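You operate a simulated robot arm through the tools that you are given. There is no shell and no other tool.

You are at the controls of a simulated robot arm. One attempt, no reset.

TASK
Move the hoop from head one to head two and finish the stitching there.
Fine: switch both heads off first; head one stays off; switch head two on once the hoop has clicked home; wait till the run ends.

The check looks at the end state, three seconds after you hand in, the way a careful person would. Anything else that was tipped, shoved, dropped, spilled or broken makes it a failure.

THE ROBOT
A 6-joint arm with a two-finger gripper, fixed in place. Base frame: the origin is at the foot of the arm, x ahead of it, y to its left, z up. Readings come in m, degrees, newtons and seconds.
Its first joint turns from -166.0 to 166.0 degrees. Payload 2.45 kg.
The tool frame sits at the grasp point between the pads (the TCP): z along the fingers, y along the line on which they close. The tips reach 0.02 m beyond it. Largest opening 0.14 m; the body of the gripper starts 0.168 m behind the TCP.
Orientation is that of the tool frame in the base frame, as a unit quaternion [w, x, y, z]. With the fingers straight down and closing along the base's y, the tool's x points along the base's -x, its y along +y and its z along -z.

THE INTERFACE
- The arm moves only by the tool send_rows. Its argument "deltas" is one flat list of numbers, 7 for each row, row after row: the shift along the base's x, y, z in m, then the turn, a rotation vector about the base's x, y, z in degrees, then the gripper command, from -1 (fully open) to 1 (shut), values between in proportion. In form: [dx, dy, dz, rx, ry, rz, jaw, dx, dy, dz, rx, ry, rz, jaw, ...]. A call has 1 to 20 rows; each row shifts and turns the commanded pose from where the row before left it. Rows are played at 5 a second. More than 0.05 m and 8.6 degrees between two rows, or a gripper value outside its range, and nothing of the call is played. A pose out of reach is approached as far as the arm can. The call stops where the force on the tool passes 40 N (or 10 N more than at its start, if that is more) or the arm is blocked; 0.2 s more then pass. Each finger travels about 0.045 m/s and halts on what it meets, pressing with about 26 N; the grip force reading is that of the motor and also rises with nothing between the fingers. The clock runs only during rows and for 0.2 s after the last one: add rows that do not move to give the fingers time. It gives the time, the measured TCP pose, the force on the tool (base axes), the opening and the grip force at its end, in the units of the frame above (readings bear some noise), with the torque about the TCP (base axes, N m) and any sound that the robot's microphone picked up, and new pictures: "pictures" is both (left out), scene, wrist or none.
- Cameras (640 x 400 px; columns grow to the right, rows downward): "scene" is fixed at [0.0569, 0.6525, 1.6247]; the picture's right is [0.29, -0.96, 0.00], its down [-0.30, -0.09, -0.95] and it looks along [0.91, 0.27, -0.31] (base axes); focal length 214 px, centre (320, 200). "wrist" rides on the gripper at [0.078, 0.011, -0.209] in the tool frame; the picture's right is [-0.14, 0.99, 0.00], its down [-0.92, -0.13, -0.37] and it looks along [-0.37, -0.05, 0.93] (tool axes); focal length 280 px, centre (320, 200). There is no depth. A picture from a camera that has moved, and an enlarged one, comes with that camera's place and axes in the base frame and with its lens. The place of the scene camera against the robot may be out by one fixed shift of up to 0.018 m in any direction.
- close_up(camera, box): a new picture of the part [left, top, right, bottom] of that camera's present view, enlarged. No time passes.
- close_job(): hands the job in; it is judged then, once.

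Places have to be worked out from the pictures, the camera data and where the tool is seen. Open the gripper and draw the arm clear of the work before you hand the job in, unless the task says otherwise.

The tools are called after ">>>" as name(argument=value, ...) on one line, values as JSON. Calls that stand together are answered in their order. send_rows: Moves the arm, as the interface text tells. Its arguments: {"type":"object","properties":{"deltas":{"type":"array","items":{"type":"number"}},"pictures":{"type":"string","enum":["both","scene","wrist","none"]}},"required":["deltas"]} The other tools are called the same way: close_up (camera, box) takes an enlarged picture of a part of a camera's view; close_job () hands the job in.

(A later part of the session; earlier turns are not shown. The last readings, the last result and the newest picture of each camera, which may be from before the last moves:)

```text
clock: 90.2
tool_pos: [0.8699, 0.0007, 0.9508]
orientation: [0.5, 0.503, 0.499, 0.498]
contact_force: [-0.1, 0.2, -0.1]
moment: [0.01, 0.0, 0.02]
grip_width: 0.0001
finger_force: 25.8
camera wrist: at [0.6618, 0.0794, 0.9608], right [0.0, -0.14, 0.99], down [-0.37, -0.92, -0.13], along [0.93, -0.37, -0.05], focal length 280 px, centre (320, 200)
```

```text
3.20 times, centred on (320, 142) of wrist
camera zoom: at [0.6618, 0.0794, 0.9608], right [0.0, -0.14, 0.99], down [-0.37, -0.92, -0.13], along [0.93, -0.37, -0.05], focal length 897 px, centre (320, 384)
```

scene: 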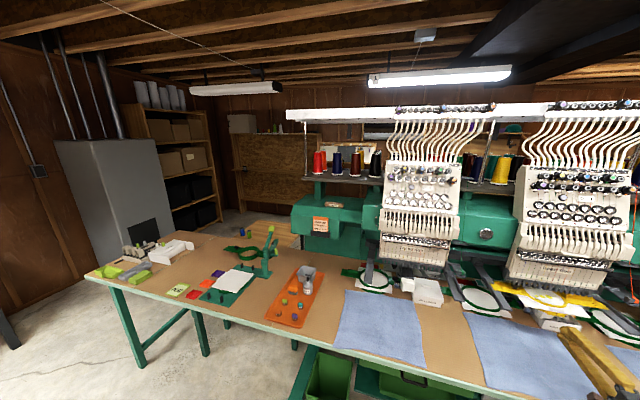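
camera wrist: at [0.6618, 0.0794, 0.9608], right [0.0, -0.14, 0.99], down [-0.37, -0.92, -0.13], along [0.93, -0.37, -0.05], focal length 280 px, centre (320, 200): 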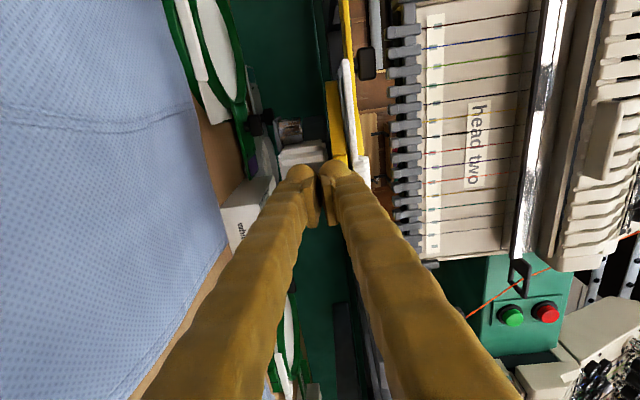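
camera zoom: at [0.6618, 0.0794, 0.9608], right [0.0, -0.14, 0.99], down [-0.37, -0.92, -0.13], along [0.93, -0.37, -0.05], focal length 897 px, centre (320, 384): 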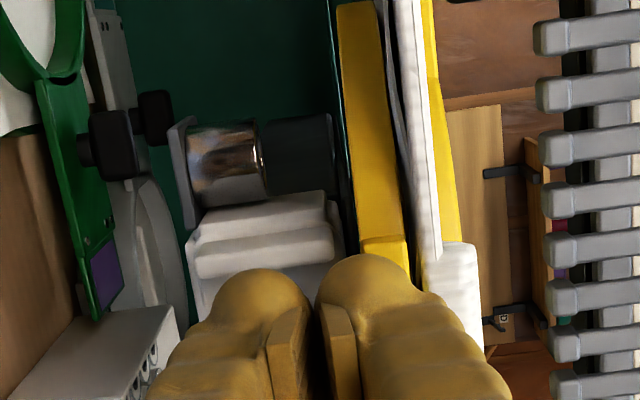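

No contact yet; the fingertip is slightly low and could slip under the clamp. I'll back 6 mm, raise 6 mm and press again.

>>> send_rows(deltas=[-0.008, 0, 0, 0, 0, 0, 1, 0, 0, 0.006, 0, 0, 0, 1, 0.004, 0, 0, 0, 0, 0, 1, 0.003, 0, 0, 0, 0, 0, 1, 0.002, 0, 0, 0, 0, 0, 1, 0.002, 0, 0, 0, 0, 0, 1, 0.002, 0, 0, 0, 0, 0, 1, 0.002, 0, 0, 0, 0, 0, 1, 0.002, 0, 0, 0, 0, 0, 1, 0.002, 0, 0, 0, 0, 0, 1, 0.002, 0, 0, 0, 0, 0, 1, 0, 0, 0, 0, 0, 0, 1], pictures="wrist")

>>> close_up(camera="scene", box=[490, 260, 618, 340])

>>> close_up(camera="wrist", box=[220, 80, 420, 205])

```text
clock: 92.2
tool_pos: [0.8753, 0.0003, 0.9564]
orientation: [0.499, 0.503, 0.5, 0.498]
contact_force: [-13.7, 0.1, 3.8]
moment: [-0.03, -0.23, 0.03]
grip_width: 0.0
finger_force: 26.1
stopped in row 9: the force on the tool passed its limit at 48 N (the readings are from after the stop); the commanded pose is now the measured one
camera wrist: at [0.6673, 0.0797, 0.9663], right [0.01, -0.14, 0.99], down [-0.37, -0.92, -0.13], along [0.93, -0.37, -0.06], focal length 280 px, centre (320, 200)
```

wrist: 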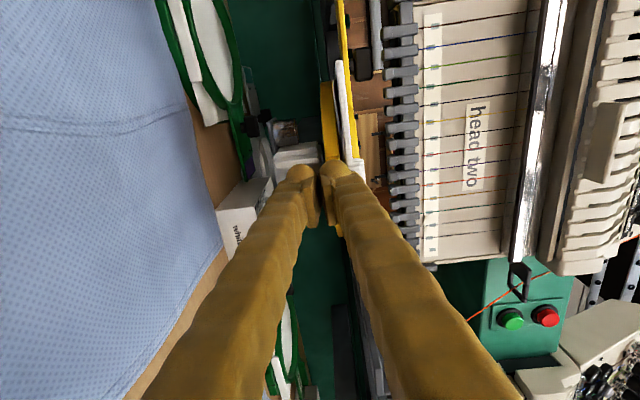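

```text
5.00 times, centred on (554, 300) of scene
camera zoom: at [0.0569, 0.6525, 1.6247], right [0.29, -0.96, 0.0], down [-0.3, -0.09, -0.95], along [0.91, 0.27, -0.31], focal length 1072 px, centre (-850, -300)
```

zoom: 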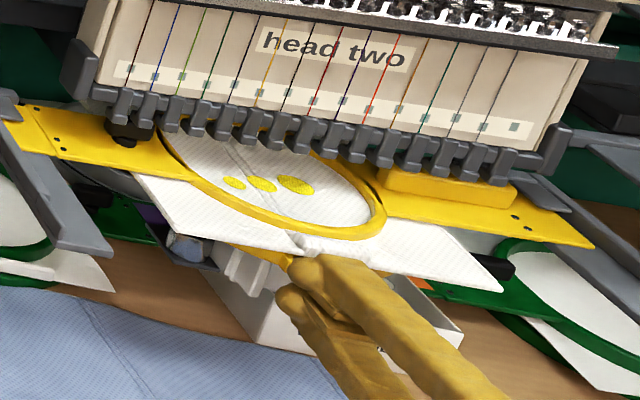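

```text
3.20 times, centred on (320, 142) of wrist
camera zoom: at [0.6673, 0.0797, 0.9663], right [0.01, -0.14, 0.99], down [-0.37, -0.92, -0.13], along [0.93, -0.37, -0.06], focal length 897 px, centre (320, 384)
```

zoom: 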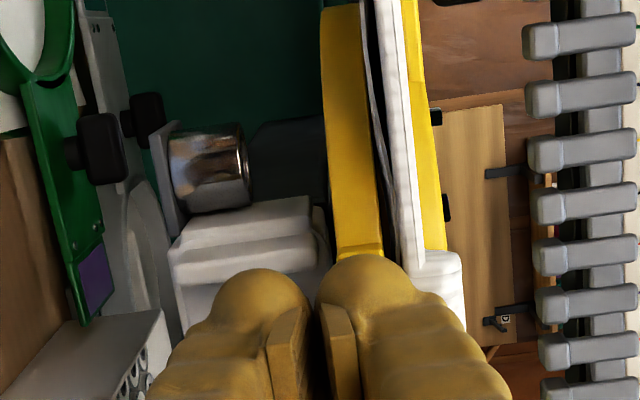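

The push hit a hard stop with no movement. The bar corners now measure (0.9518, -0.176), against (0.9525, -0.1765) expected from head one, so the hoop is fully home to about a millimetre. I'll back off, rise in front of head two, open to 0.12 m and set up to press the "1" side of its rocker.

>>> send_rows(deltas=[-0.02, 0, 0, 0, 0, 0, 1, -0.02, 0, 0, 0, 0, 0, 1, -0.01, 0, 0, 0, 0, 0, 1, 0, 0, 0.03, 0, 0, 0, 1, 0, -0.004, 0.04, 0, 0, 0, 1, 0, -0.004, 0.04, 0, 0, 0, 1, 0, -0.004, 0.04, 0, 0, 0, 1, 0, -0.004, 0.04, 0, 0, 0, 1, 0, -0.004, 0.04, 0, 0, 0, 1, 0, -0.004, 0.04, 0, 0, 0, 1, 0, -0.004, 0.04, 0, 0, 0, 1, 0, -0.004, 0.04, 0, 0, 0, 1, 0, 0, 0, 0, 0, 0, 1])

>>> close_up(camera="scene", box=[480, 250, 640, 350])

```text
clock: 95.0
tool_pos: [0.8261, -0.0303, 1.3067]
orientation: [0.499, 0.503, 0.5, 0.497]
contact_force: [0.0, 0.4, 0.0]
moment: [-0.01, 0.03, -0.04]
grip_width: 0.0
finger_force: 26.3
camera wrist: at [0.6173, 0.0481, 1.3165], right [0.01, -0.14, 0.99], down [-0.37, -0.92, -0.13], along [0.93, -0.37, -0.06], focal length 280 px, centre (320, 200)
```

scene: 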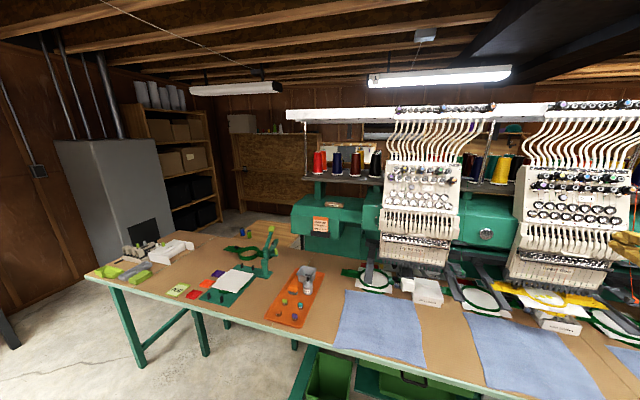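
wrist: 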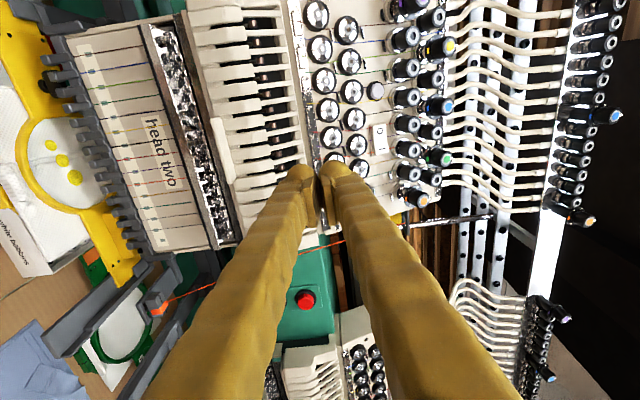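

```text
4.00 times, centred on (560, 300) of scene
camera zoom: at [0.0569, 0.6525, 1.6247], right [0.29, -0.96, 0.0], down [-0.3, -0.09, -0.95], along [0.91, 0.27, -0.31], focal length 858 px, centre (-640, -200)
```

zoom: 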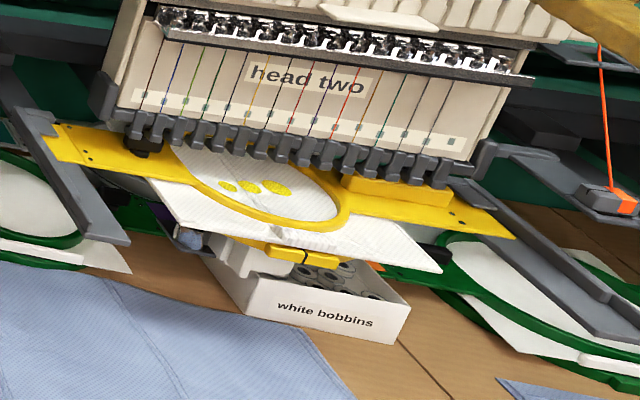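

The hoop sits square in head two. I'll continue up to rocker height and open the fingers.

>>> send_rows(deltas=[0, -0.003, 0.04, 0, 0, 0, -0.714, 0, -0.003, 0.04, 0, 0, 0, -0.714, 0, -0.003, 0.04, 0, 0, 0, -0.714, 0, 0, 0.04, 0, 0, 0, -0.714, 0, 0, 0, 0, 0, 0, -0.714, 0, 0, 0, 0, 0, 0, -0.714, 0, 0, 0, 0, 0, 0, -0.714])

>>> close_up(camera="wrist", box=[180, 60, 340, 200])

```text
clock: 96.5
tool_pos: [0.8262, -0.0388, 1.4648]
orientation: [0.499, 0.504, 0.5, 0.497]
contact_force: [0.4, -1.1, -0.5]
moment: [0.02, 0.02, -0.04]
grip_width: 0.1201
finger_force: 0.0
camera wrist: at [0.6175, 0.0393, 1.4759], right [0.01, -0.14, 0.99], down [-0.37, -0.92, -0.13], along [0.93, -0.37, -0.06], focal length 280 px, centre (320, 200)
```

scene: 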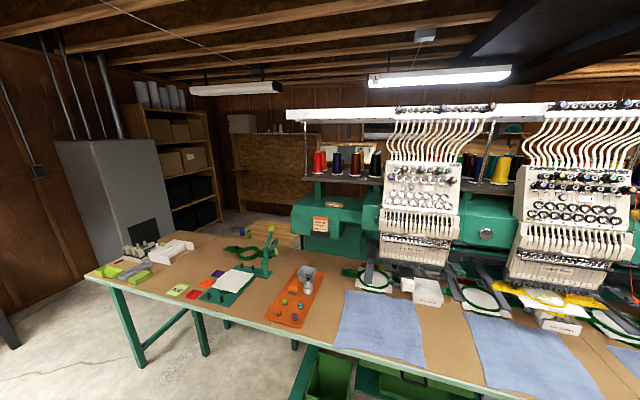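
wrist: 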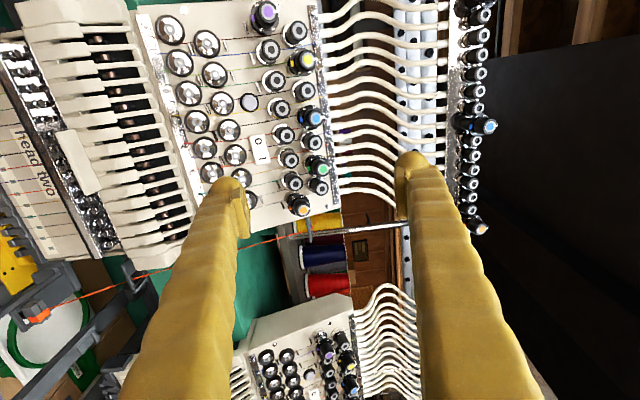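

```text
2.86 times, centred on (260, 130) of wrist
camera zoom: at [0.6175, 0.0393, 1.4759], right [0.01, -0.14, 0.99], down [-0.37, -0.92, -0.13], along [0.93, -0.37, -0.06], focal length 801 px, centre (491, 400)
```

zoom: 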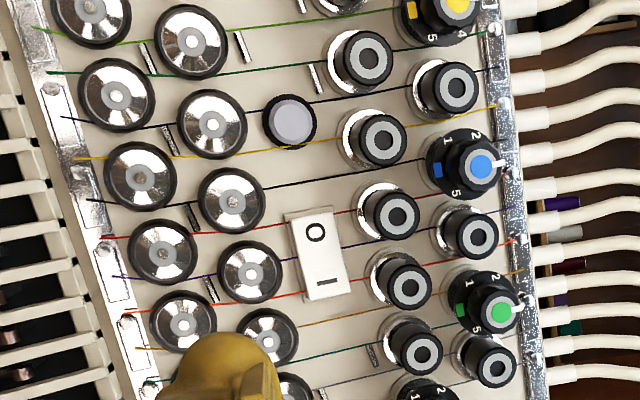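

The "1" mark is at about (0.984, -0.037, 1.385), and the lower finger's axis is at z ≈ 1.387, y = -0.039. I'll raise 3.5 mm, advance 0.12 m and check.

>>> send_rows(deltas=[0.03, 0, 0.0035, 0, 0, 0, -0.714, 0.03, 0, 0, 0, 0, 0, -0.714, 0.03, 0, 0, 0, 0, 0, -0.714, 0.03, 0, 0, 0, 0, 0, -0.714, 0, 0, 0, 0, 0, 0, -0.714], pictures="wrist")

>>> close_up(camera="wrist", box=[160, 110, 320, 210])

>>> close_up(camera="scene", box=[540, 140, 640, 220])

```text
clock: 97.8
tool_pos: [0.9474, -0.0405, 1.4673]
orientation: [0.5, 0.503, 0.5, 0.497]
contact_force: [0.0, 0.5, 0.7]
moment: [0.01, 0.01, 0.01]
grip_width: 0.1201
finger_force: 0.0
camera wrist: at [0.738, 0.0386, 1.4791], right [0.01, -0.14, 0.99], down [-0.37, -0.92, -0.13], along [0.93, -0.37, -0.06], focal length 280 px, centre (320, 200)
```

wrist: 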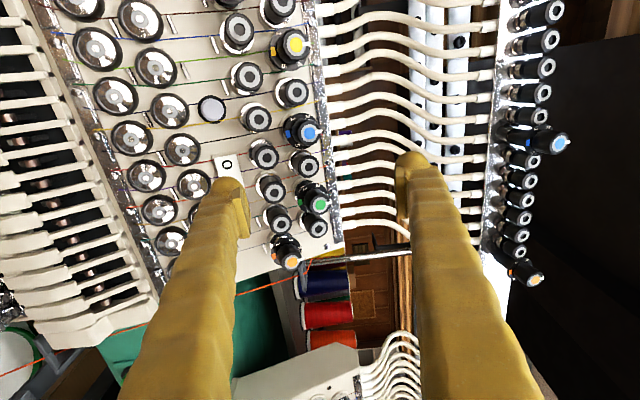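

```text
4.00 times, centred on (240, 160) of wrist
camera zoom: at [0.738, 0.0386, 1.4791], right [0.01, -0.14, 0.99], down [-0.37, -0.92, -0.13], along [0.93, -0.37, -0.06], focal length 1122 px, centre (640, 360)
```

zoom: 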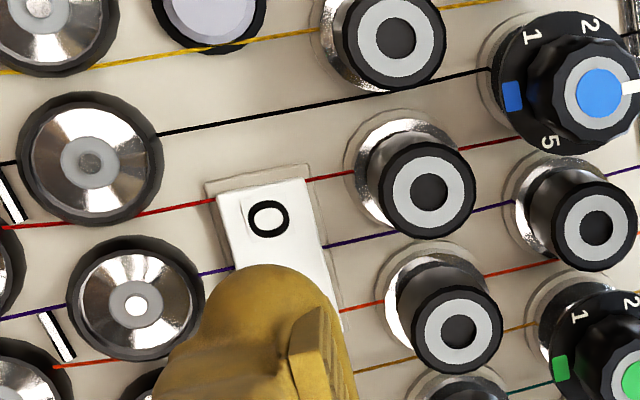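

```text
5.00 times, centred on (590, 180) of scene
camera zoom: at [0.0569, 0.6525, 1.6247], right [0.29, -0.96, 0.0], down [-0.3, -0.09, -0.95], along [0.91, 0.27, -0.31], focal length 1072 px, centre (-1030, 300)
```

zoom: 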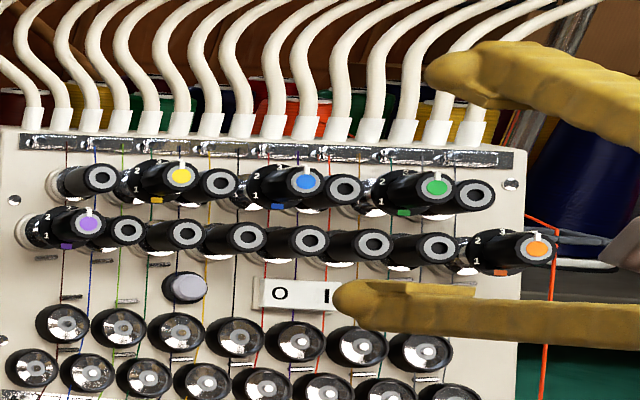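

By projection, the finger will meet the rocker about 3 mm above its centre line. I'll raise 1.5 mm and press in small steps.

>>> send_rows(deltas=[0.01, 0.001, 0.0015, 0, 0, 0, -0.714, 0.008, 0, 0, 0, 0, 0, -0.714, 0.003, 0, 0, 0, 0, 0, -0.714, 0.002, 0, 0, 0, 0, 0, -0.714, 0.002, 0, 0, 0, 0, 0, -0.714, 0.002, 0, 0, 0, 0, 0, -0.714, 0.002, 0, 0, 0, 0, 0, -0.714, 0.002, 0, 0, 0, 0, 0, -0.714, 0.002, 0, 0, 0, 0, 0, -0.714], pictures="wrist")

>>> close_up(camera="wrist", box=[160, 90, 320, 190])

>>> close_up(camera="scene", box=[540, 160, 620, 210])

```text
clock: 99.8
tool_pos: [0.9779, -0.0388, 1.4718]
orientation: [0.5, 0.503, 0.5, 0.498]
contact_force: [-29.9, -3.8, 6.0]
moment: [-0.21, 2.22, 0.36]
grip_width: 0.1221
finger_force: 1.1
camera wrist: at [0.7701, 0.0396, 1.4822], right [0.0, -0.14, 0.99], down [-0.37, -0.92, -0.13], along [0.93, -0.37, -0.06], focal length 280 px, centre (320, 200)
```

wrist: 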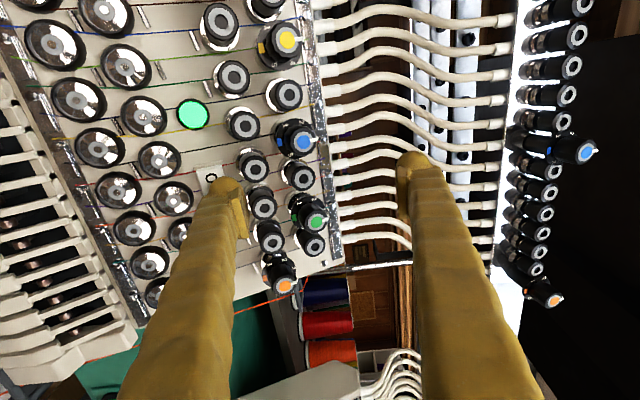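

```text
4.00 times, centred on (240, 140) of wrist
camera zoom: at [0.7701, 0.0396, 1.4822], right [0.0, -0.14, 0.99], down [-0.37, -0.92, -0.13], along [0.93, -0.37, -0.06], focal length 1122 px, centre (640, 440)
```

zoom: 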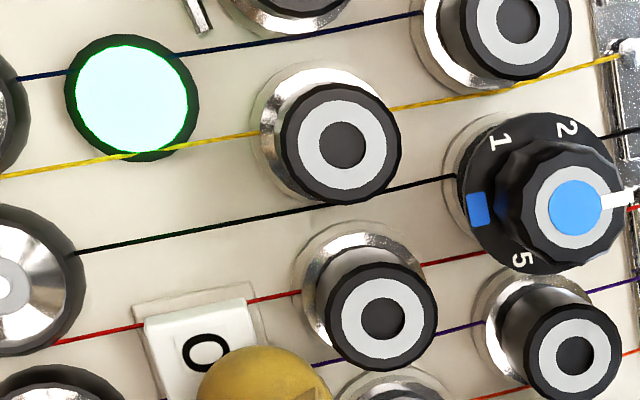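

```text
8.00 times, centred on (580, 185) of scene
camera zoom: at [0.0569, 0.6525, 1.6247], right [0.29, -0.96, 0.0], down [-0.3, -0.09, -0.95], along [0.91, 0.27, -0.31], focal length 1716 px, centre (-1760, 320)
```

zoom: 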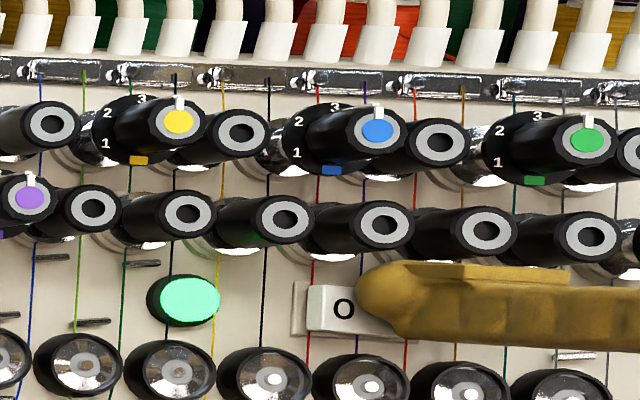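

Head two's lamp is green again. I'll back straight out and watch and listen while the run proceeds.

>>> send_rows(deltas=[-0.02, 0, 0, 0, 0, 0, -0.714, -0.03, 0, 0, 0, 0, 0, -0.714, -0.03, 0, 0, 0, 0, 0, -0.714, -0.03, 0, 0, 0, 0, 0, -0.714, -0.03, 0, 0, 0, 0, 0, -0.714, 0, 0, 0, 0, 0, 0, -0.714, 0, 0, 0, 0, 0, 0, -0.714, 0, 0, 0, 0, 0, 0, -0.714, 0, 0, 0, 0, 0, 0, -0.714, 0, 0, 0, 0, 0, 0, -0.714])

>>> close_up(camera="scene", box=[480, 250, 640, 350])

>>> close_up(camera="scene", box=[480, 140, 640, 240])

```text
clock: 102.0
tool_pos: [0.8397, -0.0396, 1.472]
orientation: [0.499, 0.504, 0.5, 0.497]
contact_force: [0.5, -0.2, 0.1]
moment: [-0.01, -0.01, 0.0]
grip_width: 0.1201
finger_force: 0.0
camera wrist: at [0.6312, 0.0393, 1.4812], right [0.01, -0.14, 0.99], down [-0.37, -0.92, -0.13], along [0.93, -0.37, -0.06], focal length 280 px, centre (320, 200)
```

scene: 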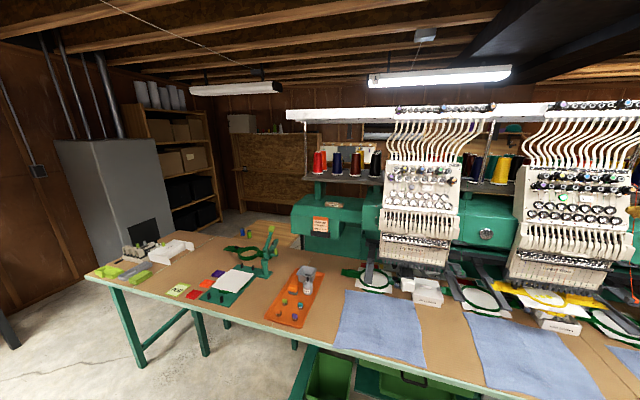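
wrist: 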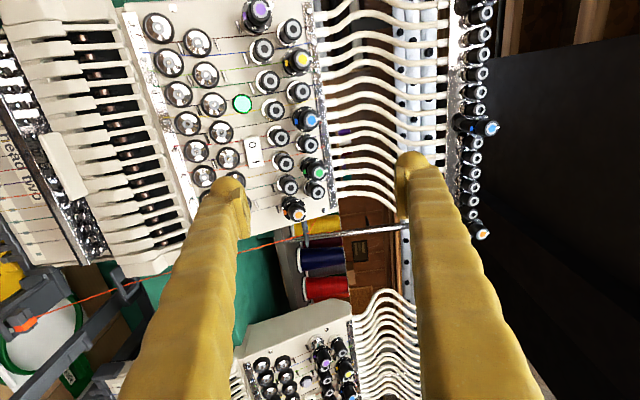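

```text
4.00 times, centred on (560, 300) of scene
camera zoom: at [0.0569, 0.6525, 1.6247], right [0.29, -0.96, 0.0], down [-0.3, -0.09, -0.95], along [0.91, 0.27, -0.31], focal length 858 px, centre (-640, -200)
```

zoom: 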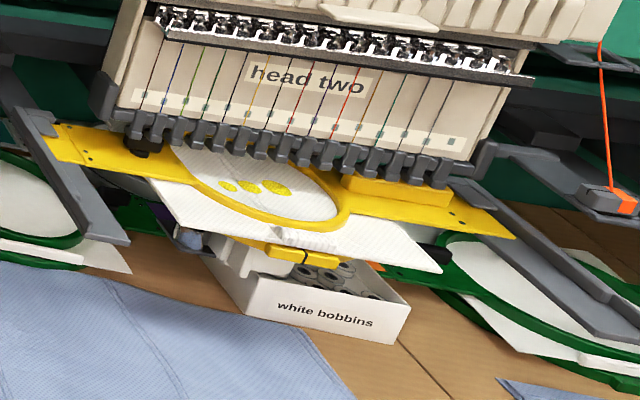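

```text
4.00 times, centred on (560, 190) of scene
camera zoom: at [0.0569, 0.6525, 1.6247], right [0.29, -0.96, 0.0], down [-0.3, -0.09, -0.95], along [0.91, 0.27, -0.31], focal length 858 px, centre (-640, 240)
```

zoom: 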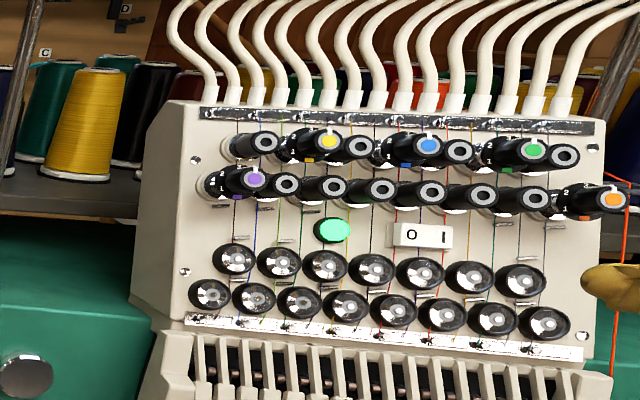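

No change yet. I'll wait a few seconds without moving and watch the design and lamp.

>>> send_rows(deltas=[0, 0, 0, 0, 0, 0, -0.714, 0, 0, 0, 0, 0, 0, -0.714, 0, 0, 0, 0, 0, 0, -0.714, 0, 0, 0, 0, 0, 0, -0.714, 0, 0, 0, 0, 0, 0, -0.714, 0, 0, 0, 0, 0, 0, -0.714, 0, 0, 0, 0, 0, 0, -0.714, 0, 0, 0, 0, 0, 0, -0.714, 0, 0, 0, 0, 0, 0, -0.714, 0, 0, 0, 0, 0, 0, -0.714, 0, 0, 0, 0, 0, 0, -0.714, 0, 0, 0, 0, 0, 0, -0.714, 0, 0, 0, 0, 0, 0, -0.714, 0, 0, 0, 0, 0, 0, -0.714, 0, 0, 0, 0, 0, 0, -0.714], pictures="none")

>>> close_up(camera="scene", box=[500, 250, 620, 325])

>>> close_up(camera="wrist", box=[180, 60, 340, 200])

```text
clock: 105.2
tool_pos: [0.84, -0.0399, 1.4703]
orientation: [0.499, 0.503, 0.499, 0.498]
contact_force: [0.5, -0.3, 0.1]
moment: [-0.03, 0.0, -0.02]
grip_width: 0.1198
finger_force: 0.0
```

```text
5.33 times, centred on (560, 288) of scene
camera zoom: at [0.0569, 0.6525, 1.6247], right [0.29, -0.96, 0.0], down [-0.3, -0.09, -0.95], along [0.91, 0.27, -0.31], focal length 1144 px, centre (-960, -267)
```

zoom: 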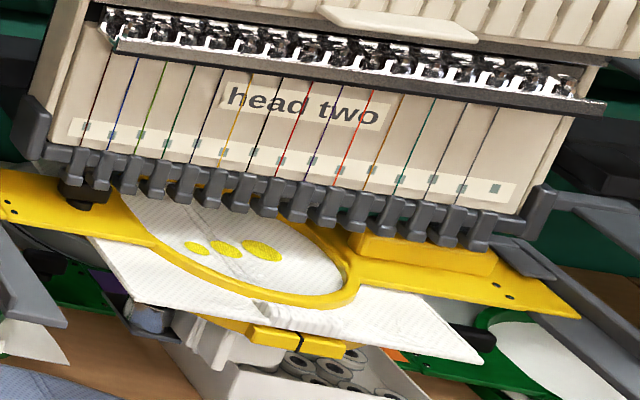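

```text
2.86 times, centred on (260, 130) of wrist
camera zoom: at [0.6312, 0.0393, 1.4812], right [0.01, -0.14, 0.99], down [-0.37, -0.92, -0.13], along [0.93, -0.37, -0.06], focal length 801 px, centre (491, 400)
```

zoom: 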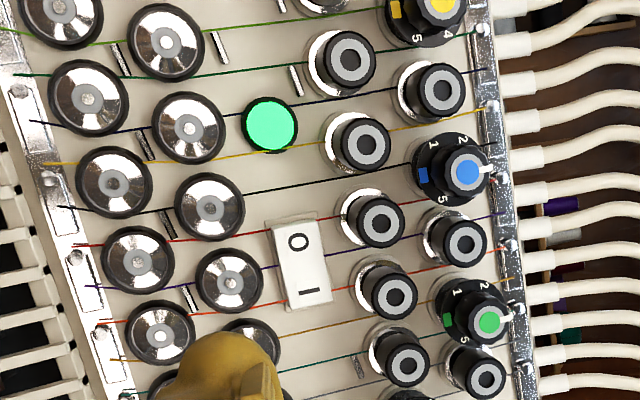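

Nothing is running. Earlier wrist views showed a green and a red push-button on the beam to the right of head two, near (0.976, -0.264, 1.19–1.24). I'll go down for a closer look at that panel before deciding anything.

>>> send_rows(deltas=[0, 0, -0.04, 0, 0, 0, -0.714, 0, 0, -0.04, 0, 0, 0, -0.714, 0, 0, -0.04, 0, 0, 0, -0.714, 0, 0, -0.04, 0, 0, 0, -0.714, 0, 0, -0.04, 0, 0, 0, -0.714, 0, 0, -0.04, 0, 0, 0, -0.714, 0, 0, 0, 0, 0, 0, -0.714], pictures="wrist")

>>> close_up(camera="wrist", box=[250, 220, 410, 320])

>>> close_up(camera="wrist", box=[0, 80, 200, 280])

```text
clock: 106.8
tool_pos: [0.8398, -0.0392, 1.2297]
orientation: [0.5, 0.502, 0.5, 0.497]
contact_force: [0.3, -0.3, 1.1]
moment: [0.0, -0.02, 0.0]
grip_width: 0.12
finger_force: 0.0
camera wrist: at [0.6313, 0.0397, 1.2404], right [0.01, -0.14, 0.99], down [-0.37, -0.92, -0.13], along [0.93, -0.37, -0.06], focal length 280 px, centre (320, 200)
```

wrist: 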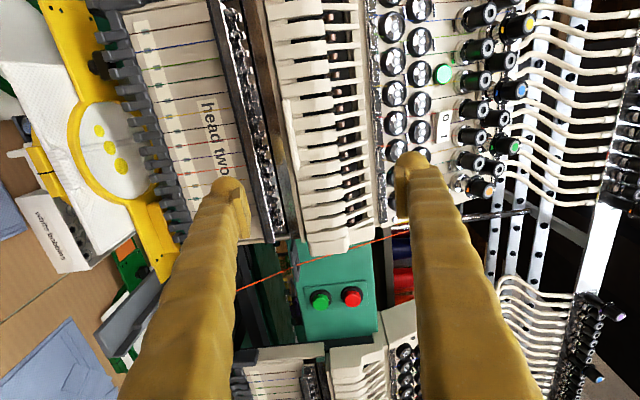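

```text
4.00 times, centred on (330, 270) of wrist
camera zoom: at [0.6313, 0.0397, 1.2404], right [0.01, -0.14, 0.99], down [-0.37, -0.92, -0.13], along [0.93, -0.37, -0.06], focal length 1122 px, centre (280, -80)
```

zoom: 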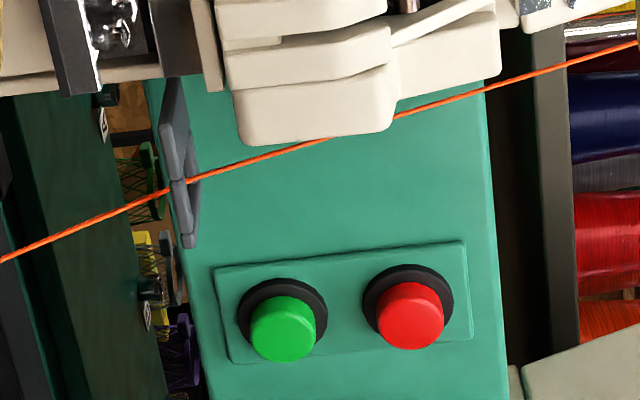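

```text
2.00 times, centred on (100, 180) of wrist
camera zoom: at [0.6313, 0.0397, 1.2404], right [0.01, -0.14, 0.99], down [-0.37, -0.92, -0.13], along [0.93, -0.37, -0.06], focal length 561 px, centre (760, 240)
```

zoom: 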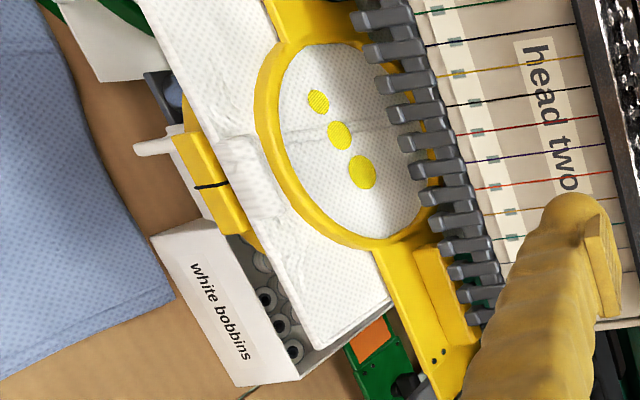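

There is a green/red push-button pair beside head two, plausibly the machine's start and stop. The head rockers would then only enable heads, which fits nothing running at the beginning either. Before pressing anything I'll check the lamps of heads one and three and zoom on the buttons for labels.

>>> close_up(camera="wrist", box=[290, 260, 370, 330])

>>> close_up(camera="wrist", box=[320, 320, 440, 400])

>>> close_up(camera="scene", box=[370, 160, 470, 225])

>>> close_up(camera="scene", box=[450, 215, 520, 265])

```text
5.71 times, centred on (330, 295) of wrist
camera zoom: at [0.6313, 0.0397, 1.2404], right [0.01, -0.14, 0.99], down [-0.37, -0.92, -0.13], along [0.93, -0.37, -0.06], focal length 1602 px, centre (263, -343)
```

zoom: 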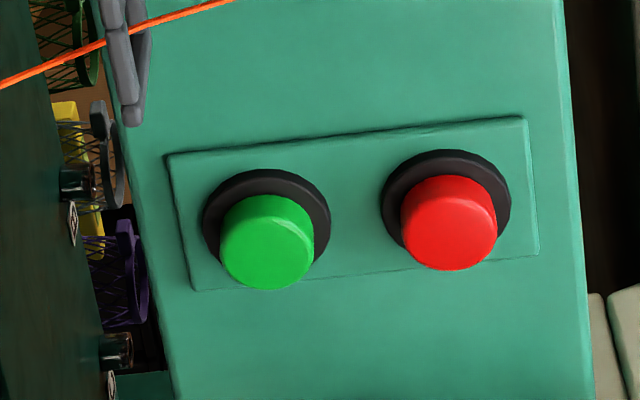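

```text
5.00 times, centred on (380, 360) of wrist
camera zoom: at [0.6313, 0.0397, 1.2404], right [0.01, -0.14, 0.99], down [-0.37, -0.92, -0.13], along [0.93, -0.37, -0.06], focal length 1402 px, centre (20, -600)
```

zoom: 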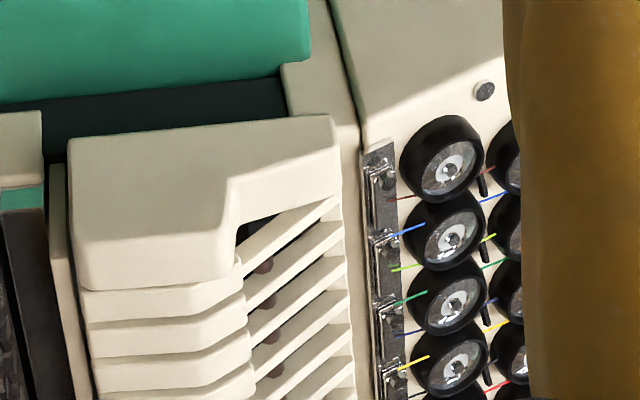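

```text
6.15 times, centred on (420, 192) of scene
camera zoom: at [0.0569, 0.6525, 1.6247], right [0.29, -0.96, 0.0], down [-0.3, -0.09, -0.95], along [0.91, 0.27, -0.31], focal length 1320 px, centre (-295, 246)
```

zoom: 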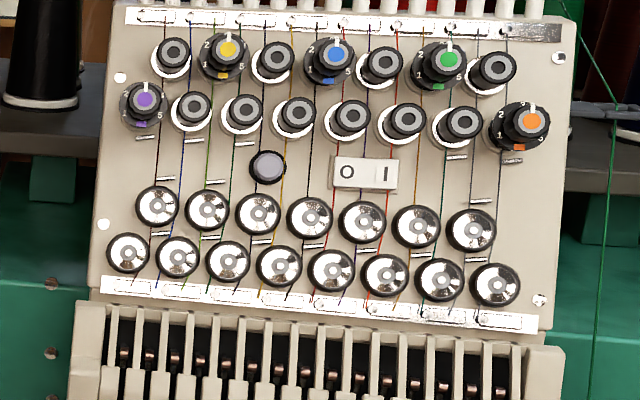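

```text
8.00 times, centred on (485, 240) of scene
camera zoom: at [0.0569, 0.6525, 1.6247], right [0.29, -0.96, 0.0], down [-0.3, -0.09, -0.95], along [0.91, 0.27, -0.31], focal length 1716 px, centre (-1000, -120)
```

zoom: 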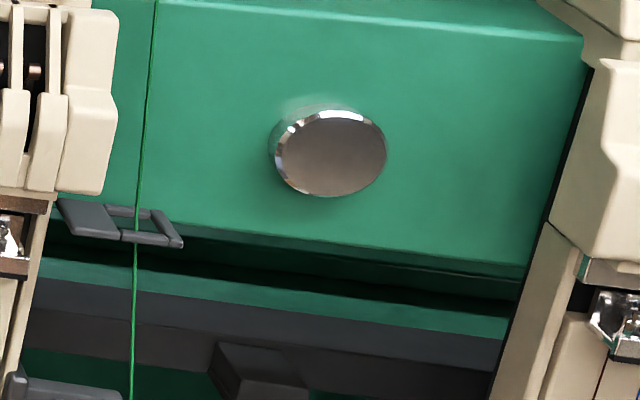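

The buttons carry no labels. Before considering them I want to settle whether the hoop has really latched. I'll return to the same relative pose I recorded at head one with the hoop seated (TCP x 0.894, z 0.9796, opening 0.07) and compare the pictures directly.

>>> send_rows(deltas=[-0.01, 0, -0.03, 0, -0.4, 0.4, 0, -0.01, 0.004, -0.04, 0, 0, 0, 0, 0, 0.004, -0.04, 0, 0, 0, 0, 0, 0.005, -0.04, 0, 0, 0, 0, 0, 0.005, -0.04, 0, 0, 0, 0, 0, 0.005, -0.04, 0, 0, 0, 0, 0, 0.005, -0.02, 0, 0, 0, 0, 0, 0, 0, 0, 0, 0, 0], pictures="wrist")

```text
clock: 108.5
tool_pos: [0.8194, -0.0096, 0.9806]
orientation: [0.5, 0.499, 0.5, 0.501]
contact_force: [0.1, 0.4, 0.5]
moment: [0.0, 0.03, 0.0]
grip_width: 0.0701
finger_force: 0.1
camera wrist: at [0.6104, 0.0679, 0.9886], right [0.0, -0.14, 0.99], down [-0.37, -0.92, -0.13], along [0.93, -0.36, -0.05], focal length 280 px, centre (320, 200)
```

wrist: 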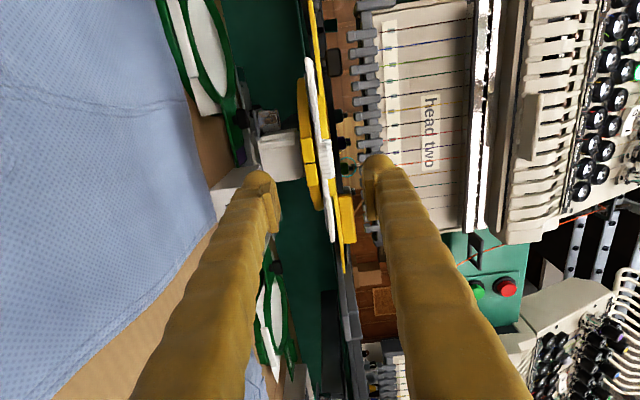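

The orientation now matches exactly. I'll take the milder comparison pose (the one recorded at TCP x = 0.849), which keeps the fingers clear of the hoop.

>>> send_rows(deltas=[0.0152, -0.0005, 0.0017, 0, 0, 0, 0, 0.0152, 0, 0, 0, 0, 0, 0, 0, 0, 0, 0, 0, 0, 0], pictures="wrist")

>>> close_up(camera="wrist", box=[220, 80, 420, 205])

```text
clock: 109.3
tool_pos: [0.8507, -0.0113, 0.9816]
orientation: [0.5, 0.5, 0.499, 0.501]
contact_force: [-0.3, 0.0, 0.3]
moment: [0.02, 0.03, 0.0]
grip_width: 0.0697
finger_force: 0.1
camera wrist: at [0.641, 0.0666, 0.991], right [0.0, -0.14, 0.99], down [-0.37, -0.92, -0.13], along [0.93, -0.36, -0.05], focal length 280 px, centre (320, 200)
```

wrist: 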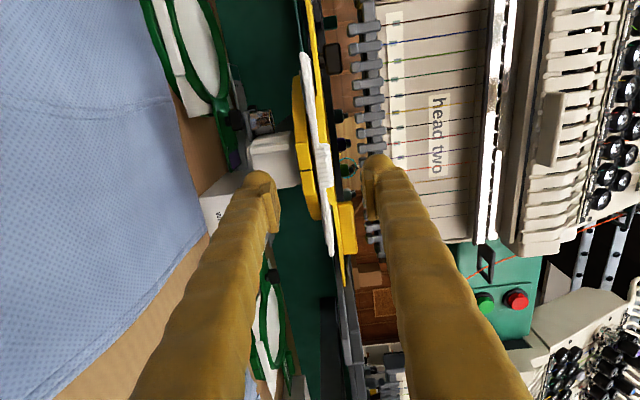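

```text
3.20 times, centred on (320, 142) of wrist
camera zoom: at [0.641, 0.0666, 0.991], right [0.0, -0.14, 0.99], down [-0.37, -0.92, -0.13], along [0.93, -0.36, -0.05], focal length 897 px, centre (320, 384)
```

zoom: 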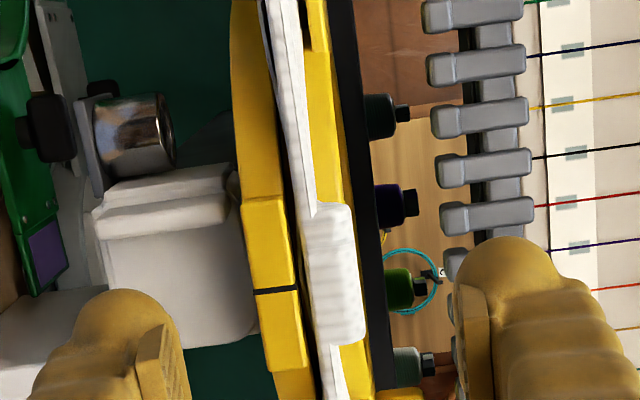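

The two views match: the clamp length is the same (170 px, so depth is within about 1.5 mm), the heights are equal, and it sits against a hard stop. The hoop is home. The remaining step to get a run is the green button, the machine's start. I'll back off, rise and line up the closed fingers in front of it, keeping clear of the red one and the orange thread.

>>> send_rows(deltas=[-0.025, 0, 0, 0, 0, 0, 0.5, 0, 0, 0.04, 0, 0, 0, 1, 0, 0, 0.04, 0, 0, 0, 1, 0, 0, 0.04, 0, 0, 0, 1, 0, -0.03, 0.04, 0, 0, 0, 1, 0, -0.04, 0.035, 0, 0, 0, 1, 0, -0.05, 0, 0, 0, 0, 1, 0, -0.05, 0, 0, 0, 0, 1, 0, -0.05, 0, 0, 0, 0, 1, 0, -0.04, 0, 0, 0, 0, 1, 0, 0, 0, 0, 0, 0, 1])

>>> close_up(camera="wrist", box=[220, 80, 420, 205])

```text
refused: row 6 steps farther than a row can; nothing moved
```

```text
3.20 times, centred on (320, 142) of wrist
camera zoom: at [0.641, 0.0666, 0.991], right [0.0, -0.14, 0.99], down [-0.37, -0.92, -0.13], along [0.93, -0.36, -0.05], focal length 897 px, centre (320, 384)
```

zoom: 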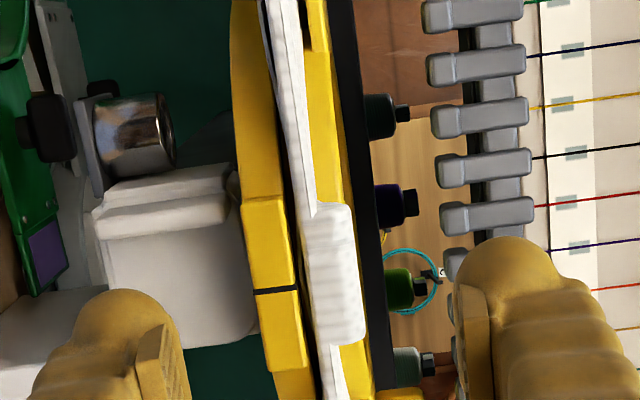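

One row was slightly too long and the whole call was refused, so nothing moved. I'll resend the same move with shorter steps.

>>> send_rows(deltas=[-0.025, 0, 0, 0, 0, 0, 0.5, 0, 0, 0.04, 0, 0, 0, 1, 0, 0, 0.04, 0, 0, 0, 1, 0, 0, 0.04, 0, 0, 0, 1, 0, 0, 0.04, 0, 0, 0, 1, 0, -0.01, 0.035, 0, 0, 0, 1, 0, -0.04, 0, 0, 0, 0, 1, 0, -0.045, 0, 0, 0, 0, 1, 0, -0.045, 0, 0, 0, 0, 1, 0, -0.045, 0, 0, 0, 0, 1, 0, -0.045, 0, 0, 0, 0, 1, 0, -0.03, 0, 0, 0, 0, 1, 0, 0, 0, 0, 0, 0, 1])

>>> close_up(camera="wrist", box=[220, 80, 420, 205])

```text
clock: 112.2
tool_pos: [0.8251, -0.2735, 1.1761]
orientation: [0.5, 0.5, 0.5, 0.501]
contact_force: [-0.8, -0.1, 1.3]
moment: [-0.04, -0.01, -0.01]
grip_width: 0.0001
finger_force: 26.0
camera wrist: at [0.615, -0.1948, 1.1849], right [0.0, -0.14, 0.99], down [-0.37, -0.92, -0.13], along [0.93, -0.36, -0.05], focal length 280 px, centre (320, 200)
```

scene: 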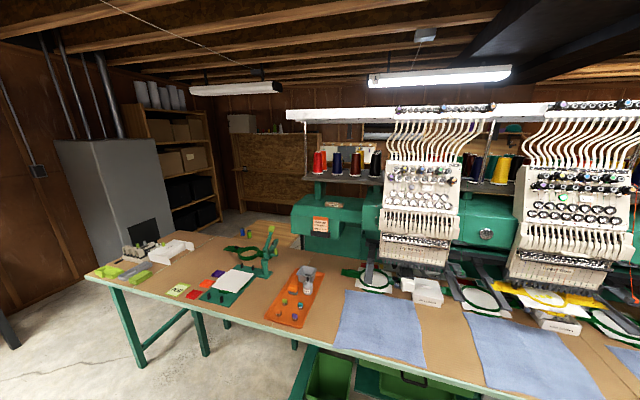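
wrist: 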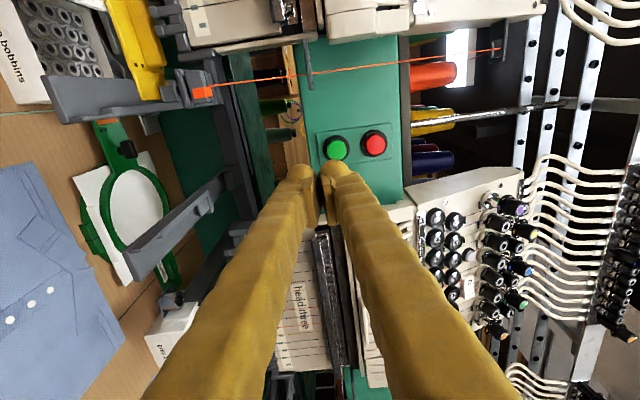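

```text
3.20 times, centred on (320, 142) of wrist
camera zoom: at [0.615, -0.1948, 1.1849], right [0.0, -0.14, 0.99], down [-0.37, -0.92, -0.13], along [0.93, -0.36, -0.05], focal length 897 px, centre (320, 384)
```

zoom: 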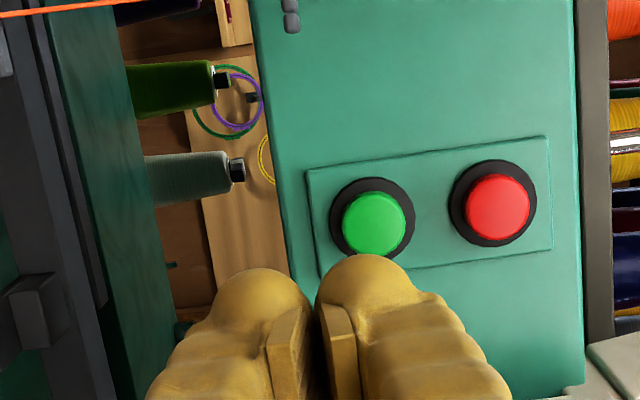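

From two views the green cap is at (0.978, -0.269, 1.196). I'll shift +4.5 mm in y and +2.5 mm in z, advance until just short, then press in small steps with the upper fingertip.

>>> send_rows(deltas=[0.03, 0.0045, 0.0025, 0, 0, 0, 1, 0.03, 0, 0, 0, 0, 0, 1, 0.03, 0, 0, 0, 0, 0, 1, 0.025, 0, 0, 0, 0, 0, 1, 0, 0, 0, 0, 0, 0, 1], pictures="wrist")

>>> close_up(camera="wrist", box=[260, 110, 420, 210])

```text
clock: 113.3
tool_pos: [0.94, -0.2672, 1.1803]
orientation: [0.498, 0.501, 0.5, 0.5]
contact_force: [1.3, -0.1, -0.5]
moment: [-0.01, -0.01, 0.02]
grip_width: 0.0001
finger_force: 26.3
camera wrist: at [0.7309, -0.189, 1.1888], right [0.0, -0.14, 0.99], down [-0.37, -0.92, -0.13], along [0.93, -0.36, -0.05], focal length 280 px, centre (320, 200)
```

wrist: 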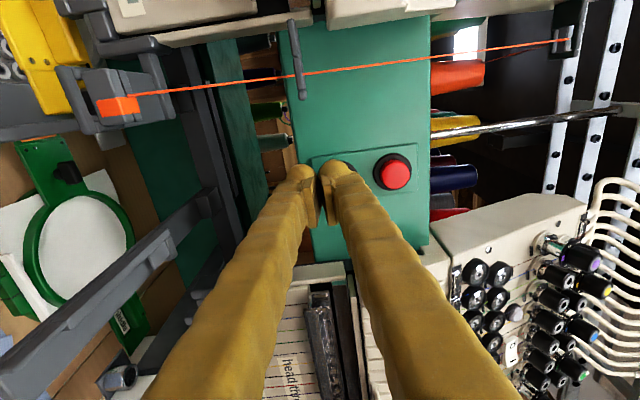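

```text
4.00 times, centred on (340, 160) of wrist
camera zoom: at [0.7309, -0.189, 1.1888], right [0.0, -0.14, 0.99], down [-0.37, -0.92, -0.13], along [0.93, -0.36, -0.05], focal length 1122 px, centre (240, 360)
```

zoom: 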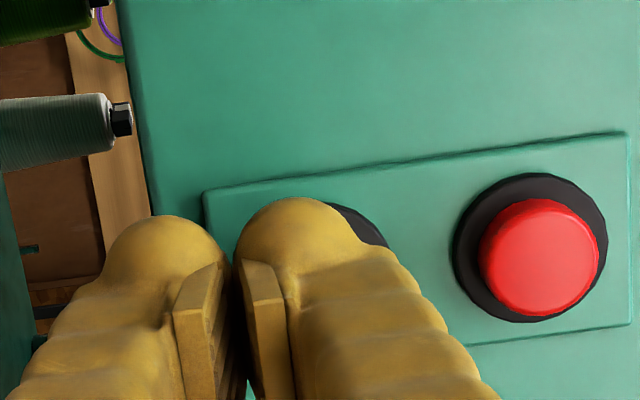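

The fingertip covers the green cap and the red one is well clear. I'll press in 2 mm steps.

>>> send_rows(deltas=[0.006, 0, 0, 0, 0, 0, 1, 0.004, 0, 0, 0, 0, 0, 1, 0.002, 0, 0, 0, 0, 0, 1, 0.002, 0, 0, 0, 0, 0, 1, 0.002, 0, 0, 0, 0, 0, 1, 0.002, 0, 0, 0, 0, 0, 1, 0.002, 0, 0, 0, 0, 0, 1, 0.002, 0, 0, 0, 0, 0, 1], pictures="wrist")

>>> close_up(camera="wrist", box=[260, 110, 420, 210])

>>> close_up(camera="scene", box=[500, 250, 620, 325])

```text
clock: 115.2
tool_pos: [0.9616, -0.2672, 1.1799]
orientation: [0.499, 0.5, 0.5, 0.501]
contact_force: [-16.0, 2.5, -0.2]
moment: [-0.05, -0.14, 0.02]
grip_width: 0.0
finger_force: 25.4
heard: click
camera wrist: at [0.7521, -0.1898, 1.1889], right [0.0, -0.14, 0.99], down [-0.37, -0.92, -0.13], along [0.93, -0.36, -0.05], focal length 280 px, centre (320, 200)
```

wrist: 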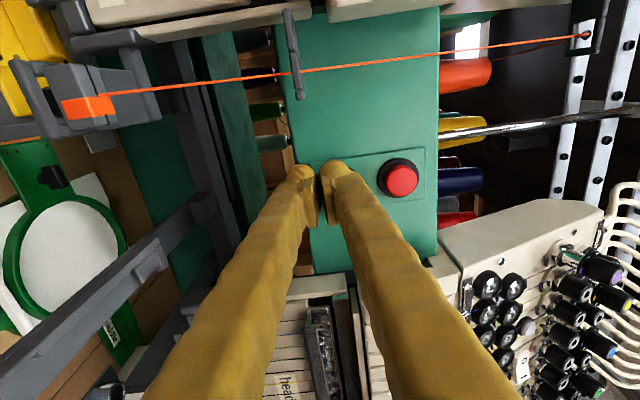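

```text
4.00 times, centred on (340, 160) of wrist
camera zoom: at [0.7521, -0.1898, 1.1889], right [0.0, -0.14, 0.99], down [-0.37, -0.92, -0.13], along [0.93, -0.36, -0.05], focal length 1122 px, centre (240, 360)
```

zoom: 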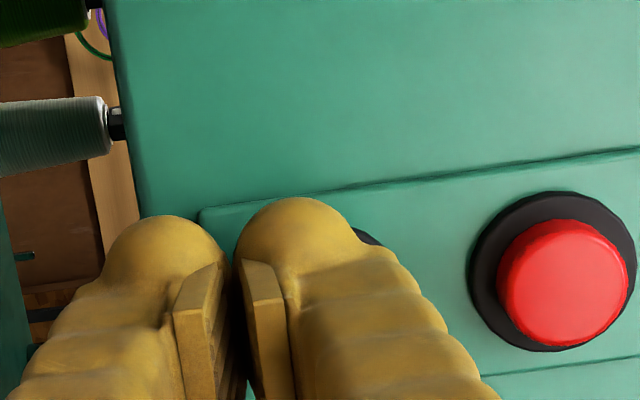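

```text
5.33 times, centred on (560, 288) of scene
camera zoom: at [0.0569, 0.6525, 1.6247], right [0.29, -0.96, 0.0], down [-0.3, -0.09, -0.95], along [0.91, 0.27, -0.31], focal length 1144 px, centre (-960, -267)
```

zoom: 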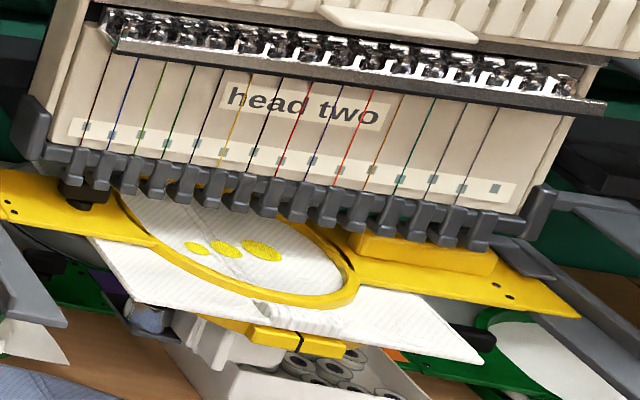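

I heard a click from the button. I'll release it and listen for the machine.

>>> send_rows(deltas=[-0.01, 0, 0, 0, 0, 0, 1, -0.02, 0, 0, 0, 0, 0, 1, -0.03, 0, 0, 0, 0, 0, 1, -0.03, 0, 0, 0, 0, 0, 1, -0.03, 0, 0, 0, 0, 0, 1, 0, 0, 0, 0, 0, 0, 1, 0, 0, 0, 0, 0, 0, 1, 0, 0, 0, 0, 0, 0, 1])

>>> close_up(camera="scene", box=[500, 250, 620, 325])

>>> close_up(camera="scene", box=[480, 140, 640, 240])

```text
clock: 117.0
tool_pos: [0.8421, -0.2675, 1.1805]
orientation: [0.499, 0.5, 0.5, 0.501]
contact_force: [-0.1, -0.3, 0.0]
moment: [0.01, -0.01, -0.01]
grip_width: 0.0
finger_force: 26.1
camera wrist: at [0.6327, -0.1896, 1.1894], right [0.0, -0.14, 0.99], down [-0.37, -0.92, -0.13], along [0.93, -0.36, -0.05], focal length 280 px, centre (320, 200)
```

scene: 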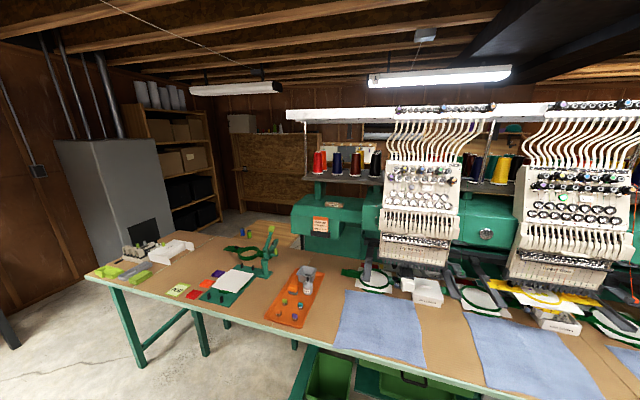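
wrist: 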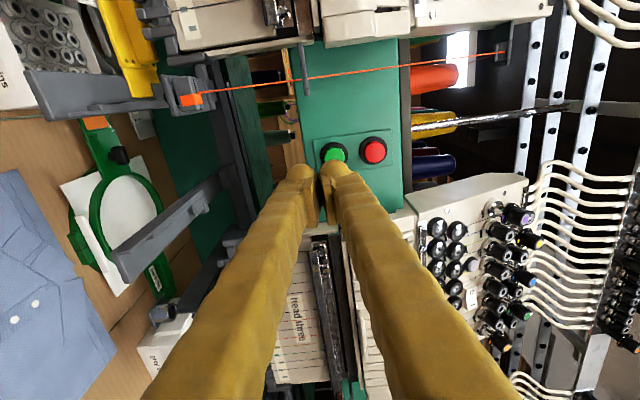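

```text
5.33 times, centred on (560, 288) of scene
camera zoom: at [0.0569, 0.6525, 1.6247], right [0.29, -0.96, 0.0], down [-0.3, -0.09, -0.95], along [0.91, 0.27, -0.31], focal length 1144 px, centre (-960, -267)
```

zoom: 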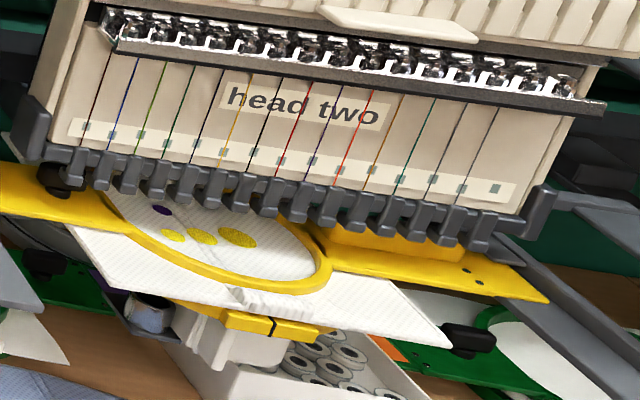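

```text
4.00 times, centred on (560, 190) of scene
camera zoom: at [0.0569, 0.6525, 1.6247], right [0.29, -0.96, 0.0], down [-0.3, -0.09, -0.95], along [0.91, 0.27, -0.31], focal length 858 px, centre (-640, 240)
```

zoom: 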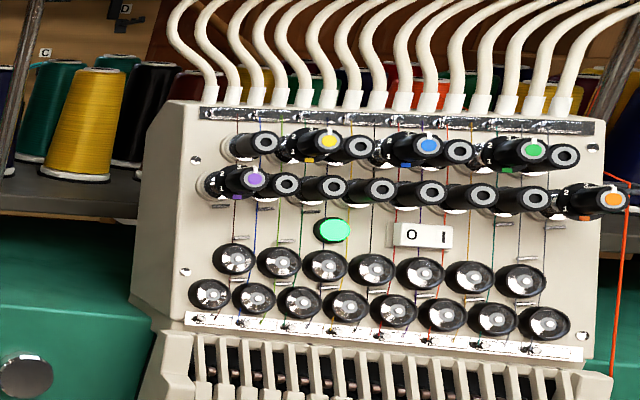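

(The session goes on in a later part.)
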